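You operate a simulated robot arm through the tools that you are given. There is no shell and no other tool. Be economical: measure what you need, move in short steps, check, and stop when the job is done.

The job below is to be done with a simulated two-armed robot. You get a single attempt, and the scene is never put back.

Task
Take the lid off the grey box that says "26" on the top of the check bench and lay it down there.
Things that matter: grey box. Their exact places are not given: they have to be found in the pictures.

The check looks at the end state, three seconds after you hand in, the way a careful person would. Anything else that was tipped, shoved, dropped, spilled or broken makes it a failure. Lids that push on must go on centred and level and be pressed home; caps that screw on are set level and turned clockwise until they are tight.

Robot
Two 7-joint arms with two-finger parallel grippers on one trunk, on a base that drives. Base frame: it is fixed to the floor where the robot stands at the start and does not move with it; the origin is under the middle of the robot, x ahead of it, y to its left, z up. Lengths are in cm, angles in rad, forces in N, time in s.
The left shoulder is at the start at [5, 16.5, 115.5], the right one opposite. With the tool pointing down near the work surface each hand reaches from about 24 to 70 cm from the robot's upright axis, wherever it stands, measured 20 degrees to its own side. Payload 3.91 kg a hand.
The tool frame of a hand sits at the grasp point between the pads (the TCP): z along the fingers, y along the line on which they close. The tips reach 3 cm beyond it. Largest opening 11 cm; finger width 2, thickness 1; the body of the gripper, 4.8 by 11.2 cm, starts 5.5 cm behind the TCP.
Orientation is told as [roll, pitch, yaw] about the base's x, y, z axes, in that order, counted from this pose: with the fingers straight down and closing along the base's y, the tool's x points along the base's -x, its y along +y and its z along -z.

Tools
- The arms move only by the tool step_arm. It takes "left_commands", "right_commands" or both (then of equal length, played together; a hand with none holds still); each is text: rows parted by semicolons, each of 7 numbers parted by spaces: the closure, from 0 (fully open) to 1 (shut), then the shift along the base's x, y, z in cm, then the turn, a rotation vector about the base's x, y, z in rad. In form: grip dx dy dz rx ry rz; .... A call has 1 to 20 rows; each row shifts and turns the commanded pose from where the row before left it. Each row takes 0.2 s and may step no farther than 5 cm and 0.15 rad from the row before; otherwise, or with a gripper value out of range, the whole call is refused. Where a pose cannot be reached the arm comes as near as it can. A force on the tool above 40 N (or 10 N above the force at the start of the call, whichever is more), or a blocked arm, ends the call early, and 0.2 s more pass. The fingers move at their own pace (about 4.5 cm/s each) and stop on an object; they squeeze with about 38 N. The grip force told is the motor's: it shows also when the fingers shut on nothing. Time passes only in rows, and 0.2 s behind the last, so rows that do not move let the fingers close. It gives the time, the measured TCP pose, the force on the tool (base axes), the opening and the grip force at its end, in the units of the frame above (readings bear some noise).
- Cameras (640 x 400 px; columns grow to the right, rows downward): "scene" is now at [11.94, -1.13, 133.69]; the picture's right is [-0.12, -0.99, 0.00], its down [-0.45, 0.05, -0.89] and it looks along [0.89, -0.10, -0.45] (base axes); focal length 214 px, centre (320, 200). "left" rides on the left gripper at [7.2, -1.7, -10.3] in its tool frame; the picture's right is [0.23, 0.97, 0.00], its down [-0.76, 0.18, -0.62] and it looks along [-0.61, 0.14, 0.78] (tool axes); focal length 222 px, centre (320, 200). "right" rides on the right gripper at [7.2, 1.7, -10.3] in its tool frame; the picture's right is [-0.23, 0.97, 0.00], its down [-0.76, -0.18, -0.62] and it looks along [-0.61, -0.14, 0.78] (tool axes); focal length 222 px, centre (320, 200).
- get_image(camera): a new picture of that camera. The clock stands still meanwhile.
- raise_lower(by): slides the trunk up (or, below 0, down) by that many cm; the arms and the scene camera ride with it, the base frame stays. It gives what a move gives, with no picture.
- roll_base(legs): drives the robot by 1 to 6 legs, each [ahead, left, turn to the left] in cm, cm and rad, along the robot's own axes; the way and the turn of a leg run together, so that a leg with both is an arc; at most 150 cm and 3.142 rad a leg. The arms and the cameras ride along, it lands a little off, and it stops where it bumps. It gives what a move gives.
- pan_tilt(pan, tilt): turns the head with the scene camera to pan (to the left, within 1.396 rad either way) and tilt (down, from -0.506 to 1.204), counted from straight ahead of the robot. It gives what a move gives.
- measure_at(camera, pixels): for up to 12 pixels [column, row] of the newest picture of that camera ("zoom" is the newest enlarged one), the place [x, y, z] in the base frame of the surface seen there, good to about 0.2 cm. The clock stands still meanwhile.
- close_up(camera, box): a new picture of the part [left, top, right, bottom] of that camera's present view, enlarged. The clock stands still meanwhile.
- hand_in(): hands the job in; it is judged then, once.

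Go step by step. Measure first, check grasps and placings, and put right what went wrong. The budget is 80 turns and 78 pictures, counting those below and the enlarged ones. Unless the task says otherwise, let go and move clear before handing in, and close with one line.

The tools are called by a JSON object that holds its "fn" and its "kwargs". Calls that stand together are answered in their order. step_arm: Moves the arms, as the interface text tells. Its arguments: {"type":"object","properties":{"left_commands":{"type":"string"},"right_commands":{"type":"string"}},"required":[]} The other tools are called the same way: raise_lower (by) slides the trunk up or down; roll_base (legs) drives the base; pan_tilt (pan, tilt) turns the head that bears the scene camera; get_image (camera) takes a picture; measure_at (camera, pixels) gives the place of the surface under pixels of a picture; close_up (camera, box) takes an enlarged picture of a part of a camera's view; hand_in () hands the job in.

At the start:

```text
clock: 0.0
left_tcp_pos: [36.5, 20.15, 118.42]
left_tcp_rot: [-0.002, -0.001, 0.001]
left_wrist_force: [0.0, 0.5, 0.3]
left_opening: 11.0
left_finger_force: 0.0
right_tcp_pos: [39.47, -13.88, 119.28]
right_tcp_rot: [0.0, 0.0, 0.0]
right_wrist_force: [-0.1, -0.3, -0.2]
right_opening: 11.0
right_finger_force: 0.1
trunk travel left (down, up): [-37.5, 12.8]
robot x, y, heading: [-0.4, 0.3, 0.005]
head pan, tilt: [-0.117, 0.464]
```

scene: 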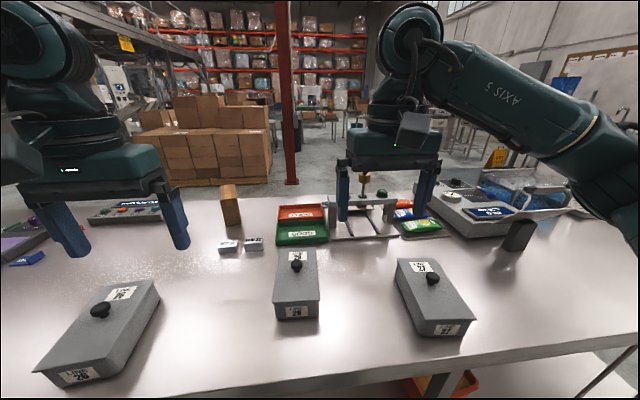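
right: 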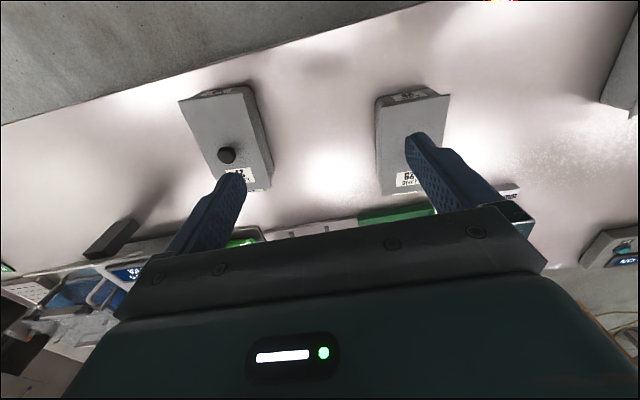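
left: 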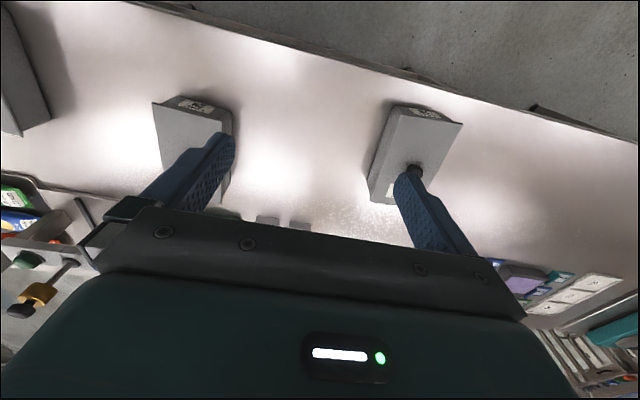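

Three grey boxes with labels are in view; I need to read the labels. I'll zoom in on each.

{"fn": "close_up", "kwargs": {"camera": "scene", "box": [20, 260, 180, 390]}}

{"fn": "close_up", "kwargs": {"camera": "scene", "box": [250, 235, 350, 330]}}

{"fn": "close_up", "kwargs": {"camera": "scene", "box": [380, 245, 490, 345]}}

```text
3.08 times, centred on (100, 325) of scene
```

zoom: 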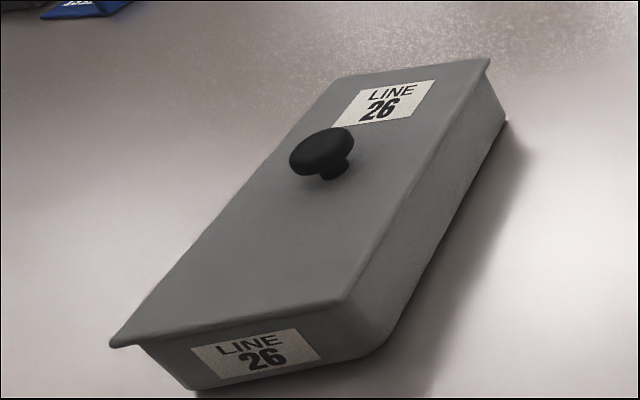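

```text
4.21 times, centred on (300, 282) of scene
```

zoom: 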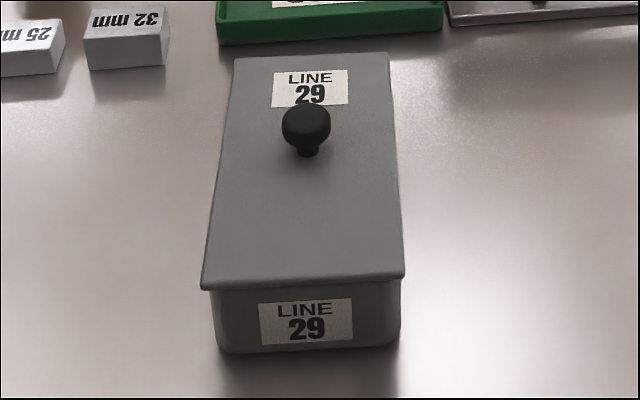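

```text
4.00 times, centred on (435, 295) of scene
```

zoom: 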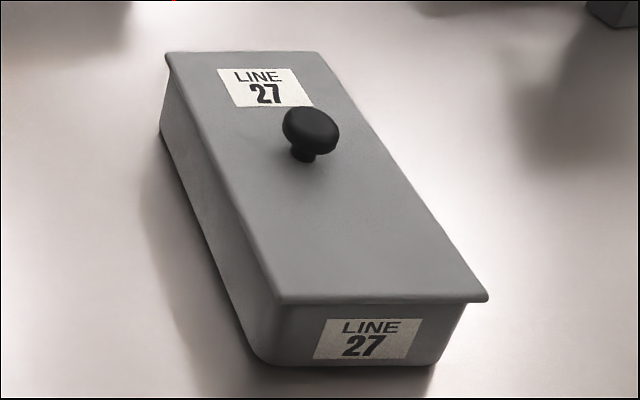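

The left box reads "26" (scene around (100,325)). I'll measure its lid, knob and the table around it.

{"fn": "measure_at", "kwargs": {"camera": "scene", "pixels": [[36, 370], [106, 356], [109, 286], [152, 281], [100, 309], [96, 310], [105, 309], [85, 335], [110, 380], [200, 310], [100, 305], [230, 350]]}}

{"fn": "close_up", "kwargs": {"camera": "scene", "box": [70, 280, 134, 320]}}

```text
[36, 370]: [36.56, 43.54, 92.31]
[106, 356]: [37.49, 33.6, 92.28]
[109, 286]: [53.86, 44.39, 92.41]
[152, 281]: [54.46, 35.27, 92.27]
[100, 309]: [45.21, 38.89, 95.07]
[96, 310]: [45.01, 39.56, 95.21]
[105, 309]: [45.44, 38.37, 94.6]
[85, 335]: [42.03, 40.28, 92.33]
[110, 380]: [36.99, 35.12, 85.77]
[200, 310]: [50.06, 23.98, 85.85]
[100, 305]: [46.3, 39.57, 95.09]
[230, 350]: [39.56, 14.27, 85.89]
```

```text
10.00 times, centred on (102, 300) of scene
```

zoom: 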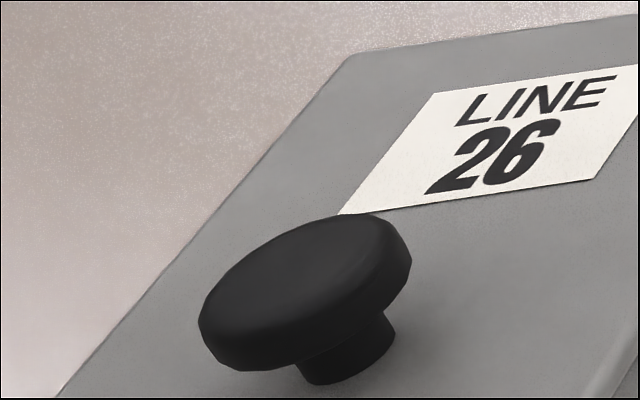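

Lid top is at z≈92.3, the knob top at ≈95.1, near the lid's centre. I'll pin down the knob and the free space, and bring the left hand above it.

{"fn": "measure_at", "kwargs": {"camera": "zoom", "pixels": [[206, 320], [404, 250], [350, 219], [260, 362], [300, 290], [340, 370], [385, 340]]}}

{"fn": "measure_at", "kwargs": {"camera": "scene", "pixels": [[272, 316], [277, 255], [228, 250], [240, 385], [180, 385]]}}

{"fn": "step_arm", "kwargs": {"left_commands": "0 1.84 3.8 -2 0 0 0;0 1.84 3.8 -2 0 0 0;0 1.84 3.8 -2 0 0 0;0 1.84 3.8 -2 0 0 0;0 1.84 3.8 -2 0 0 0.07;0 0 0 -2 0 0 0;0 0 0 0 0 0 0"}}

{"fn": "get_image", "kwargs": {"camera": "left"}}

{"fn": "get_image", "kwargs": {"camera": "scene"}}

```text
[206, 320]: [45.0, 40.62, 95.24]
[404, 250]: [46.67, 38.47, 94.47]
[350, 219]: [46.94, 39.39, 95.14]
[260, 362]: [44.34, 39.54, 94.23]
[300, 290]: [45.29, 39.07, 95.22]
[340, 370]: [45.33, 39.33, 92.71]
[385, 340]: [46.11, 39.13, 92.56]
```

```text
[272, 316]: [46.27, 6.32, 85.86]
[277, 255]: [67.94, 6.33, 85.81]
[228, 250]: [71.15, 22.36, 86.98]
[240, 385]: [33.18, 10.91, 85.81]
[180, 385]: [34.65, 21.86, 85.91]
```

```text
clock: 1.6
left_tcp_pos: [45.83, 39.35, 106.39]
left_tcp_rot: [0.0, 0.002, 0.071]
left_wrist_force: [0.5, -0.9, -0.2]
left_opening: 11.01
left_finger_force: 0.0
right_tcp_pos: [39.38, -13.71, 119.33]
right_tcp_rot: [0.0, 0.0, -0.001]
right_wrist_force: [0.1, -0.3, -0.6]
right_opening: 11.0
right_finger_force: 0.1
trunk travel left (down, up): [-37.5, 12.8]
robot x, y, heading: [-0.25, -0.04, 0.001]
head pan, tilt: [-0.117, 0.464]
```

```text
70 pictures are left
```

left: 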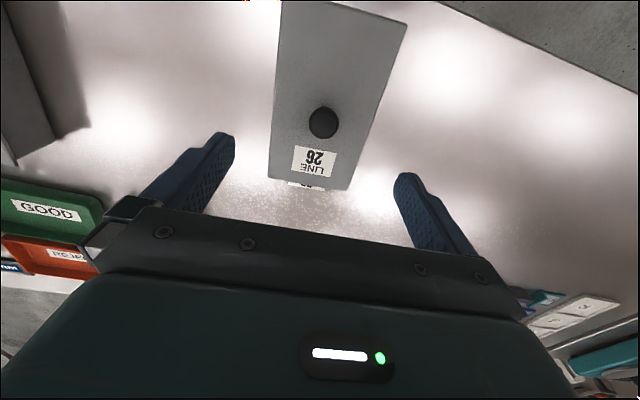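

```text
69 pictures are left
```

scene: 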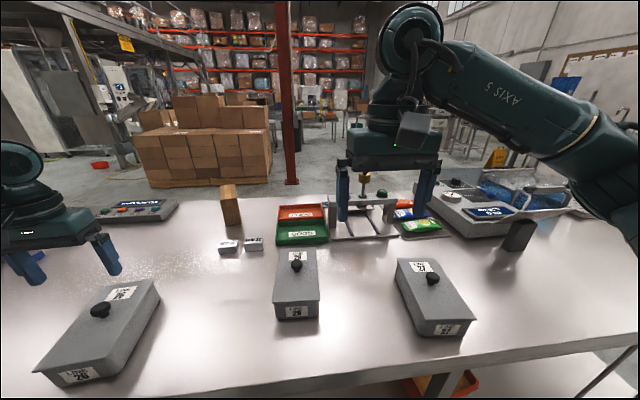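

The hand is above box 26; I'll check the knob position from the hand camera (322,122) and the fingertips.

{"fn": "measure_at", "kwargs": {"camera": "left", "pixels": [[322, 122], [310, 122], [336, 122], [322, 109], [322, 136], [222, 136], [405, 177], [290, 30], [390, 30], [272, 175], [350, 188]]}}

{"fn": "measure_at", "kwargs": {"camera": "scene", "pixels": [[118, 272], [38, 282], [108, 245], [92, 311]]}}

```text
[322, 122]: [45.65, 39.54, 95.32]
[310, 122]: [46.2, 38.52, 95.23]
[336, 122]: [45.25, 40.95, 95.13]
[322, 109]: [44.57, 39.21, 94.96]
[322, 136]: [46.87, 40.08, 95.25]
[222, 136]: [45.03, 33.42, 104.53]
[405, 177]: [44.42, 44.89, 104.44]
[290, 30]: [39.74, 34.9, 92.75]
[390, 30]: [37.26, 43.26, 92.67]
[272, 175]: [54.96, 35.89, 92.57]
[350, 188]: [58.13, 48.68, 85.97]
```

```text
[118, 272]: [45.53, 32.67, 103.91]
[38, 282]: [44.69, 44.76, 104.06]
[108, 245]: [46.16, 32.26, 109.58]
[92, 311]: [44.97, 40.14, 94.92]
```

Knob centre is about (45.75, 39.6), top 95.2, and the fingers straddle it. I'll go down to TCP z≈95.9 and close.

{"fn": "step_arm", "kwargs": {"left_commands": "0 0 0.25 -3 0 0 0;0 0 0 -3 0 0 0;0 0 0 -2.4 0 0 0;0 0 0 -1.2 0 0 0;0 0 0 -0.9 0 0 0;0 0 0 0 0 0 0;0.4 0 0 0 0 0 0;0.7 0 0 0 0 0 0;1 0 0 0 0 0 0;1 0 0 0 0 0 0;1 0 0 0 0 0 0;1 0 0 0 0 0 0;1 0 0 0 0 0 0"}}

{"fn": "get_image", "kwargs": {"camera": "left"}}

{"fn": "close_up", "kwargs": {"camera": "scene", "box": [0, 220, 256, 390]}}

```text
clock: 4.4
left_tcp_pos: [45.75, 39.4, 95.98]
left_tcp_rot: [0.001, 0.0, 0.07]
left_wrist_force: [0.1, 3.6, 0.8]
left_opening: 2.84
left_finger_force: 38.3
right_tcp_pos: [39.28, -13.64, 119.31]
right_tcp_rot: [0.0, 0.0, 0.0]
right_wrist_force: [1.3, -0.7, 0.1]
right_opening: 10.99
right_finger_force: 0.1
trunk travel left (down, up): [-37.5, 12.8]
robot x, y, heading: [0.06, -0.51, -0.001]
head pan, tilt: [-0.117, 0.464]
```

```text
68 pictures are left
```

left: 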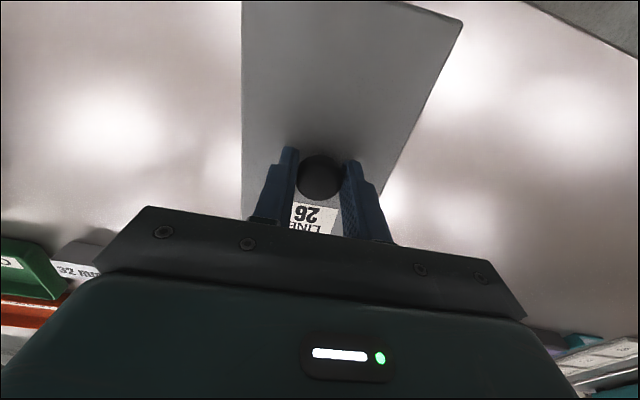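

```text
2.35 times, centred on (128, 305) of scene
```

zoom: 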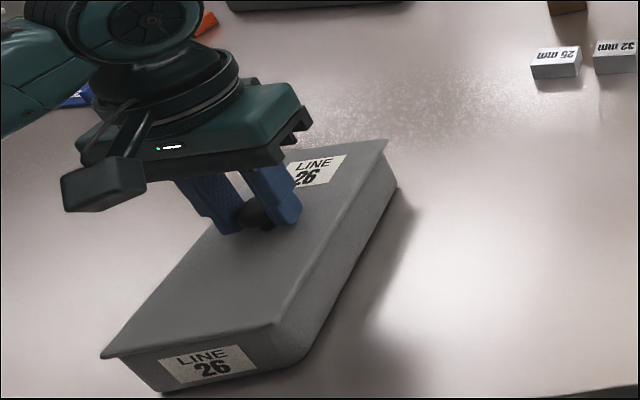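

The knob is gripped (opening 2.84, 38 N). I'll lift slowly, straight up, and check.

{"fn": "step_arm", "kwargs": {"left_commands": "1 0 0 0.5 0 0 0;1 0 0 0.5 0 0 0;1 0 0 0.5 0 0 0;1 0 0 0.5 0 0 0;1 0 0 1 0 0 0;1 0 0 1 0 0 0;1 0 0 0 0 0 0"}}

{"fn": "get_image", "kwargs": {"camera": "scene"}}

{"fn": "close_up", "kwargs": {"camera": "scene", "box": [0, 220, 256, 390]}}

```text
clock: 6.0
left_tcp_pos: [45.66, 39.52, 99.97]
left_tcp_rot: [-0.002, 0.0, 0.072]
left_wrist_force: [-0.2, -0.8, -0.3]
left_opening: 2.87
left_finger_force: 38.2
right_tcp_pos: [39.36, -13.78, 119.31]
right_tcp_rot: [-0.001, 0.0, 0.0]
right_wrist_force: [-0.2, 0.4, 0.2]
right_opening: 11.03
right_finger_force: 0.0
trunk travel left (down, up): [-37.5, 12.8]
robot x, y, heading: [-0.27, -0.31, -0.001]
head pan, tilt: [-0.117, 0.464]
```

```text
66 pictures are left
```

scene: 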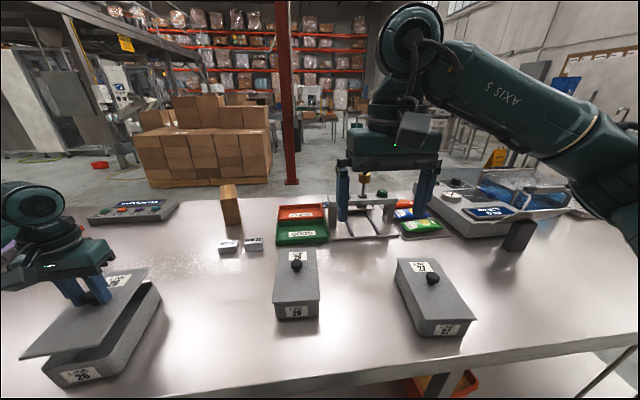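

```text
2.35 times, centred on (128, 305) of scene
```

zoom: 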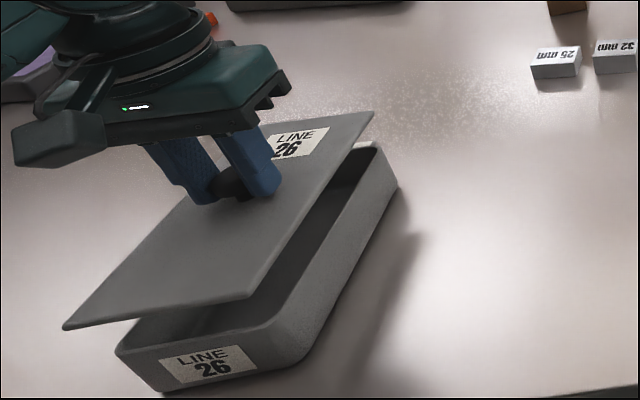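

The lid is up and level and the box stayed put. I'll raise it further and carry it over the free spot near (47.5, 21).

{"fn": "step_arm", "kwargs": {"left_commands": "1 0 0 2 0 0 0;1 0 0 2 0 0 0;1 0.4 -2.3 0 0 0 0;1 0.4 -2.3 0 0 0 0;1 0.4 -2.3 0 0 0 0;1 0.4 -2.3 0 0 0 0;1 0.4 -2.3 0 0 0 0;1 0 -2.3 0 0 0 0;1 0 -2.3 0 0 0 0;1 0 -2.3 0 0 0 0;1 0 0 -2 0 0 0;1 0 0 -2 0 0 0;1 0 0 -2 0 0 0;1 0 0 -2 0 0 0;1 0 0 0 0 0 0"}}

{"fn": "get_image", "kwargs": {"camera": "scene"}}

{"fn": "close_up", "kwargs": {"camera": "scene", "box": [40, 220, 296, 390]}}

```text
clock: 9.2
left_tcp_pos: [47.58, 21.01, 95.78]
left_tcp_rot: [0.0, -0.001, 0.071]
left_wrist_force: [-0.1, -0.4, -0.3]
left_opening: 2.88
left_finger_force: 37.8
right_tcp_pos: [39.35, -13.84, 119.26]
right_tcp_rot: [0.0, 0.0, -0.002]
right_wrist_force: [-0.5, 0.2, 0.4]
right_opening: 10.98
right_finger_force: 0.1
trunk travel left (down, up): [-37.5, 12.8]
robot x, y, heading: [-0.11, -0.52, -0.001]
head pan, tilt: [-0.117, 0.464]
```

```text
64 pictures are left
```

scene: 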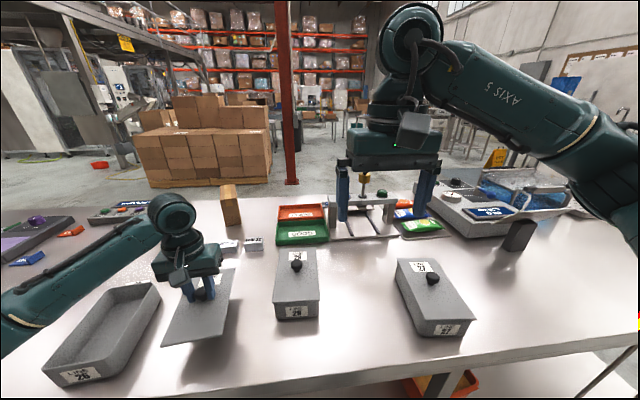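

```text
2.35 times, centred on (168, 305) of scene
```

zoom: 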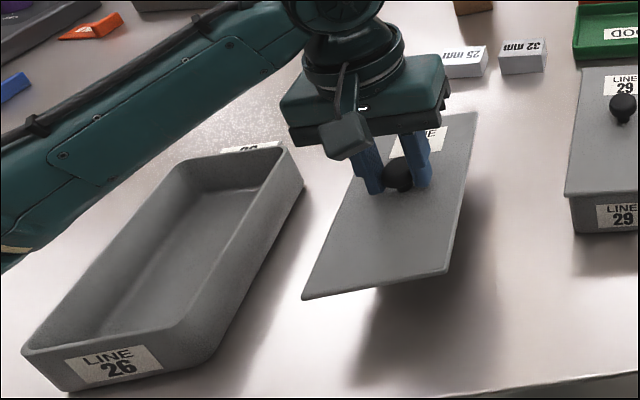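

The lid hangs level over free bench. I'll lower it gently until contact.

{"fn": "step_arm", "kwargs": {"left_commands": "1 0 0 -1 0 0 0;1 0 0 -1 0 0 0;1 0 0 -1 0 0 0;1 0 0 -0.5 0 0 0;1 0 0 -0.3 0 0 0;1 0 0 0 0 0 0"}}

{"fn": "close_up", "kwargs": {"camera": "scene", "box": [120, 240, 280, 370]}}

```text
clock: 10.6
left_tcp_pos: [47.53, 20.95, 91.96]
left_tcp_rot: [-0.001, -0.001, 0.071]
left_wrist_force: [-0.5, -0.1, 0.2]
left_opening: 2.84
left_finger_force: 37.6
right_tcp_pos: [39.47, -13.63, 119.33]
right_tcp_rot: [0.001, 0.001, 0.0]
right_wrist_force: [-0.1, 0.5, -0.5]
right_opening: 11.01
right_finger_force: 0.1
trunk travel left (down, up): [-37.5, 12.8]
robot x, y, heading: [0.07, -0.35, -0.0]
head pan, tilt: [-0.117, 0.464]
```

```text
3.08 times, centred on (200, 305) of scene
```

zoom: 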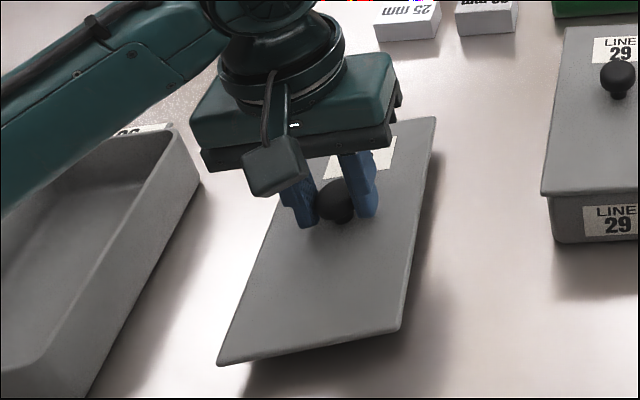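

Lid top is now at about z 88.4, still no contact. I'll continue down in small steps.

{"fn": "step_arm", "kwargs": {"left_commands": "1 0 0 -0.4 0 0 0;1 0 0 -0.3 0 0 0;1 0 0 -0.2 0 0 0;1 0 0 -0.2 0 0 0;1 0 0 0 0 0 0"}}

{"fn": "close_up", "kwargs": {"camera": "scene", "box": [120, 240, 280, 370]}}

```text
clock: 11.8
left_tcp_pos: [47.67, 21.07, 90.98]
left_tcp_rot: [-0.001, 0.0, 0.072]
left_wrist_force: [-0.2, -0.5, -0.3]
left_opening: 2.86
left_finger_force: 38.4
right_tcp_pos: [39.37, -13.7, 119.42]
right_tcp_rot: [0.0, 0.0, -0.001]
right_wrist_force: [0.7, -0.2, 0.0]
right_opening: 11.01
right_finger_force: 0.1
trunk travel left (down, up): [-37.5, 12.8]
robot x, y, heading: [0.22, 0.03, -0.002]
head pan, tilt: [-0.117, 0.464]
```

```text
3.08 times, centred on (200, 305) of scene
```

zoom: 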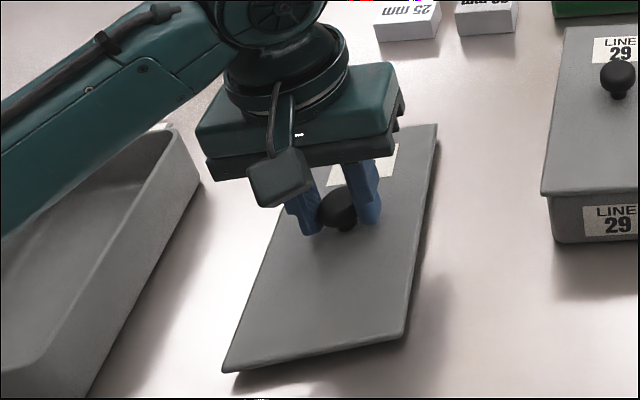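

Still no contact; I'll check forearm height over the box (zoom (60,150)) and keep going down.

{"fn": "measure_at", "kwargs": {"camera": "zoom", "pixels": [[60, 190], [150, 130], [20, 220], [330, 345], [400, 325]]}}

{"fn": "step_arm", "kwargs": {"left_commands": "1 0 0 -0.2 0 0 0;1 0 0 -0.2 0 0 0;1 0 0 -0.15 0 0 0;1 0 0 0 0 0 0"}}

{"fn": "close_up", "kwargs": {"camera": "scene", "box": [120, 240, 280, 370]}}

```text
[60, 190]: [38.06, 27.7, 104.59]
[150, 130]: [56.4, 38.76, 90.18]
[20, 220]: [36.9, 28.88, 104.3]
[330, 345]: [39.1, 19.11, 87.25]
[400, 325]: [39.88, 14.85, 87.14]
```

```text
clock: 12.8
left_tcp_pos: [47.69, 20.95, 90.68]
left_tcp_rot: [-0.003, -0.005, 0.074]
left_wrist_force: [-4.7, 4.9, 19.3]
left_opening: 2.85
left_finger_force: 38.0
right_tcp_pos: [39.12, -13.69, 119.3]
right_tcp_rot: [-0.001, -0.002, 0.0]
right_wrist_force: [-0.3, 0.6, 0.0]
right_opening: 11.01
right_finger_force: 0.1
trunk travel left (down, up): [-37.5, 12.8]
robot x, y, heading: [-0.2, 0.33, -0.0]
head pan, tilt: [-0.117, 0.464]
```

```text
3.08 times, centred on (200, 305) of scene
```

zoom: 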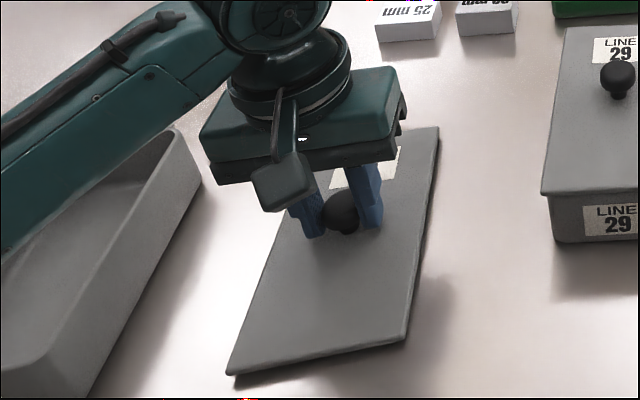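

Contact, 19 N upward: the lid is on the bench. I'll ease off slightly, open, and rise straight up.

{"fn": "step_arm", "kwargs": {"left_commands": "1 0 0 0.2 0 0 0;1 0 0 0 0 0 0;0.6 0 0 0 0 0 0;0.5 0 0 0 0 0 0;0.5 0 0 0 0 0 0;0.5 0 0 0 0 0 0;0.5 0 0 1.5 0 0 0;0.5 0 0 3 0 0 0;0.5 0 0 4 0 0 0;0.5 0 0 4 0 0 0;0.5 0 0 4 0 0 0;0.5 0 0 4 0 0 0;0.5 0 0 0 0 0 0"}}

{"fn": "get_image", "kwargs": {"camera": "scene"}}

{"fn": "close_up", "kwargs": {"camera": "scene", "box": [30, 240, 286, 390]}}

```text
clock: 15.6
left_tcp_pos: [47.63, 20.77, 111.05]
left_tcp_rot: [-0.002, 0.001, 0.072]
left_wrist_force: [-0.3, 1.0, 0.0]
left_opening: 5.48
left_finger_force: 0.0
right_tcp_pos: [39.3, -13.8, 119.31]
right_tcp_rot: [0.001, -0.001, 0.001]
right_wrist_force: [0.0, -0.1, -0.1]
right_opening: 11.02
right_finger_force: 0.1
trunk travel left (down, up): [-37.5, 12.8]
robot x, y, heading: [0.36, -0.2, -0.001]
head pan, tilt: [-0.117, 0.464]
```

```text
59 pictures are left
```

scene: 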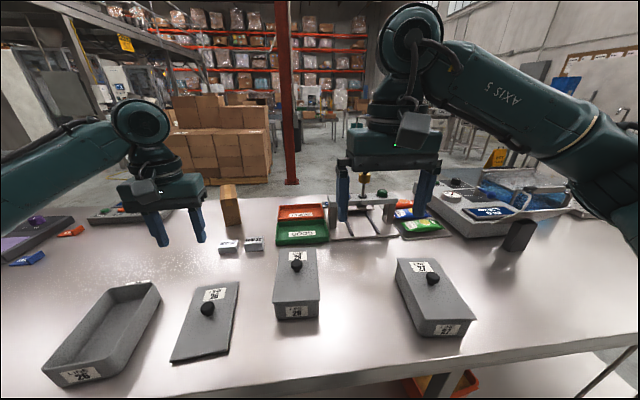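

```text
2.50 times, centred on (158, 315) of scene
```

zoom: 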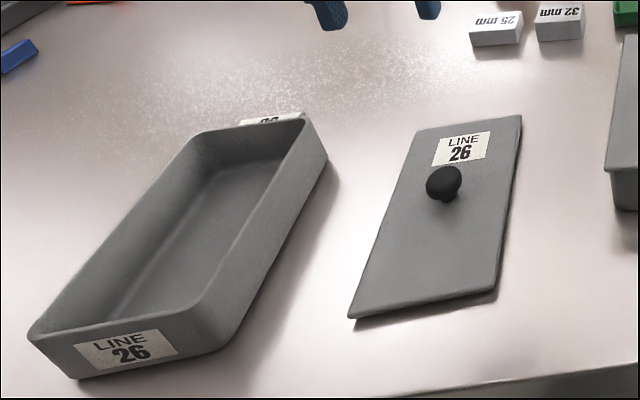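

The lid lies flat on the bench beside the open box 26, nothing else has moved, and the hand is clear. I'm handing in.

{"fn": "hand_in", "kwargs": {}}

```text
The job is handed in.
```

The lid is off the grey box marked "26" and lies flat, knob up, on the bench beside it; I saw no sign that anything else had moved, and I took the bench the box stands on to be the check bench.
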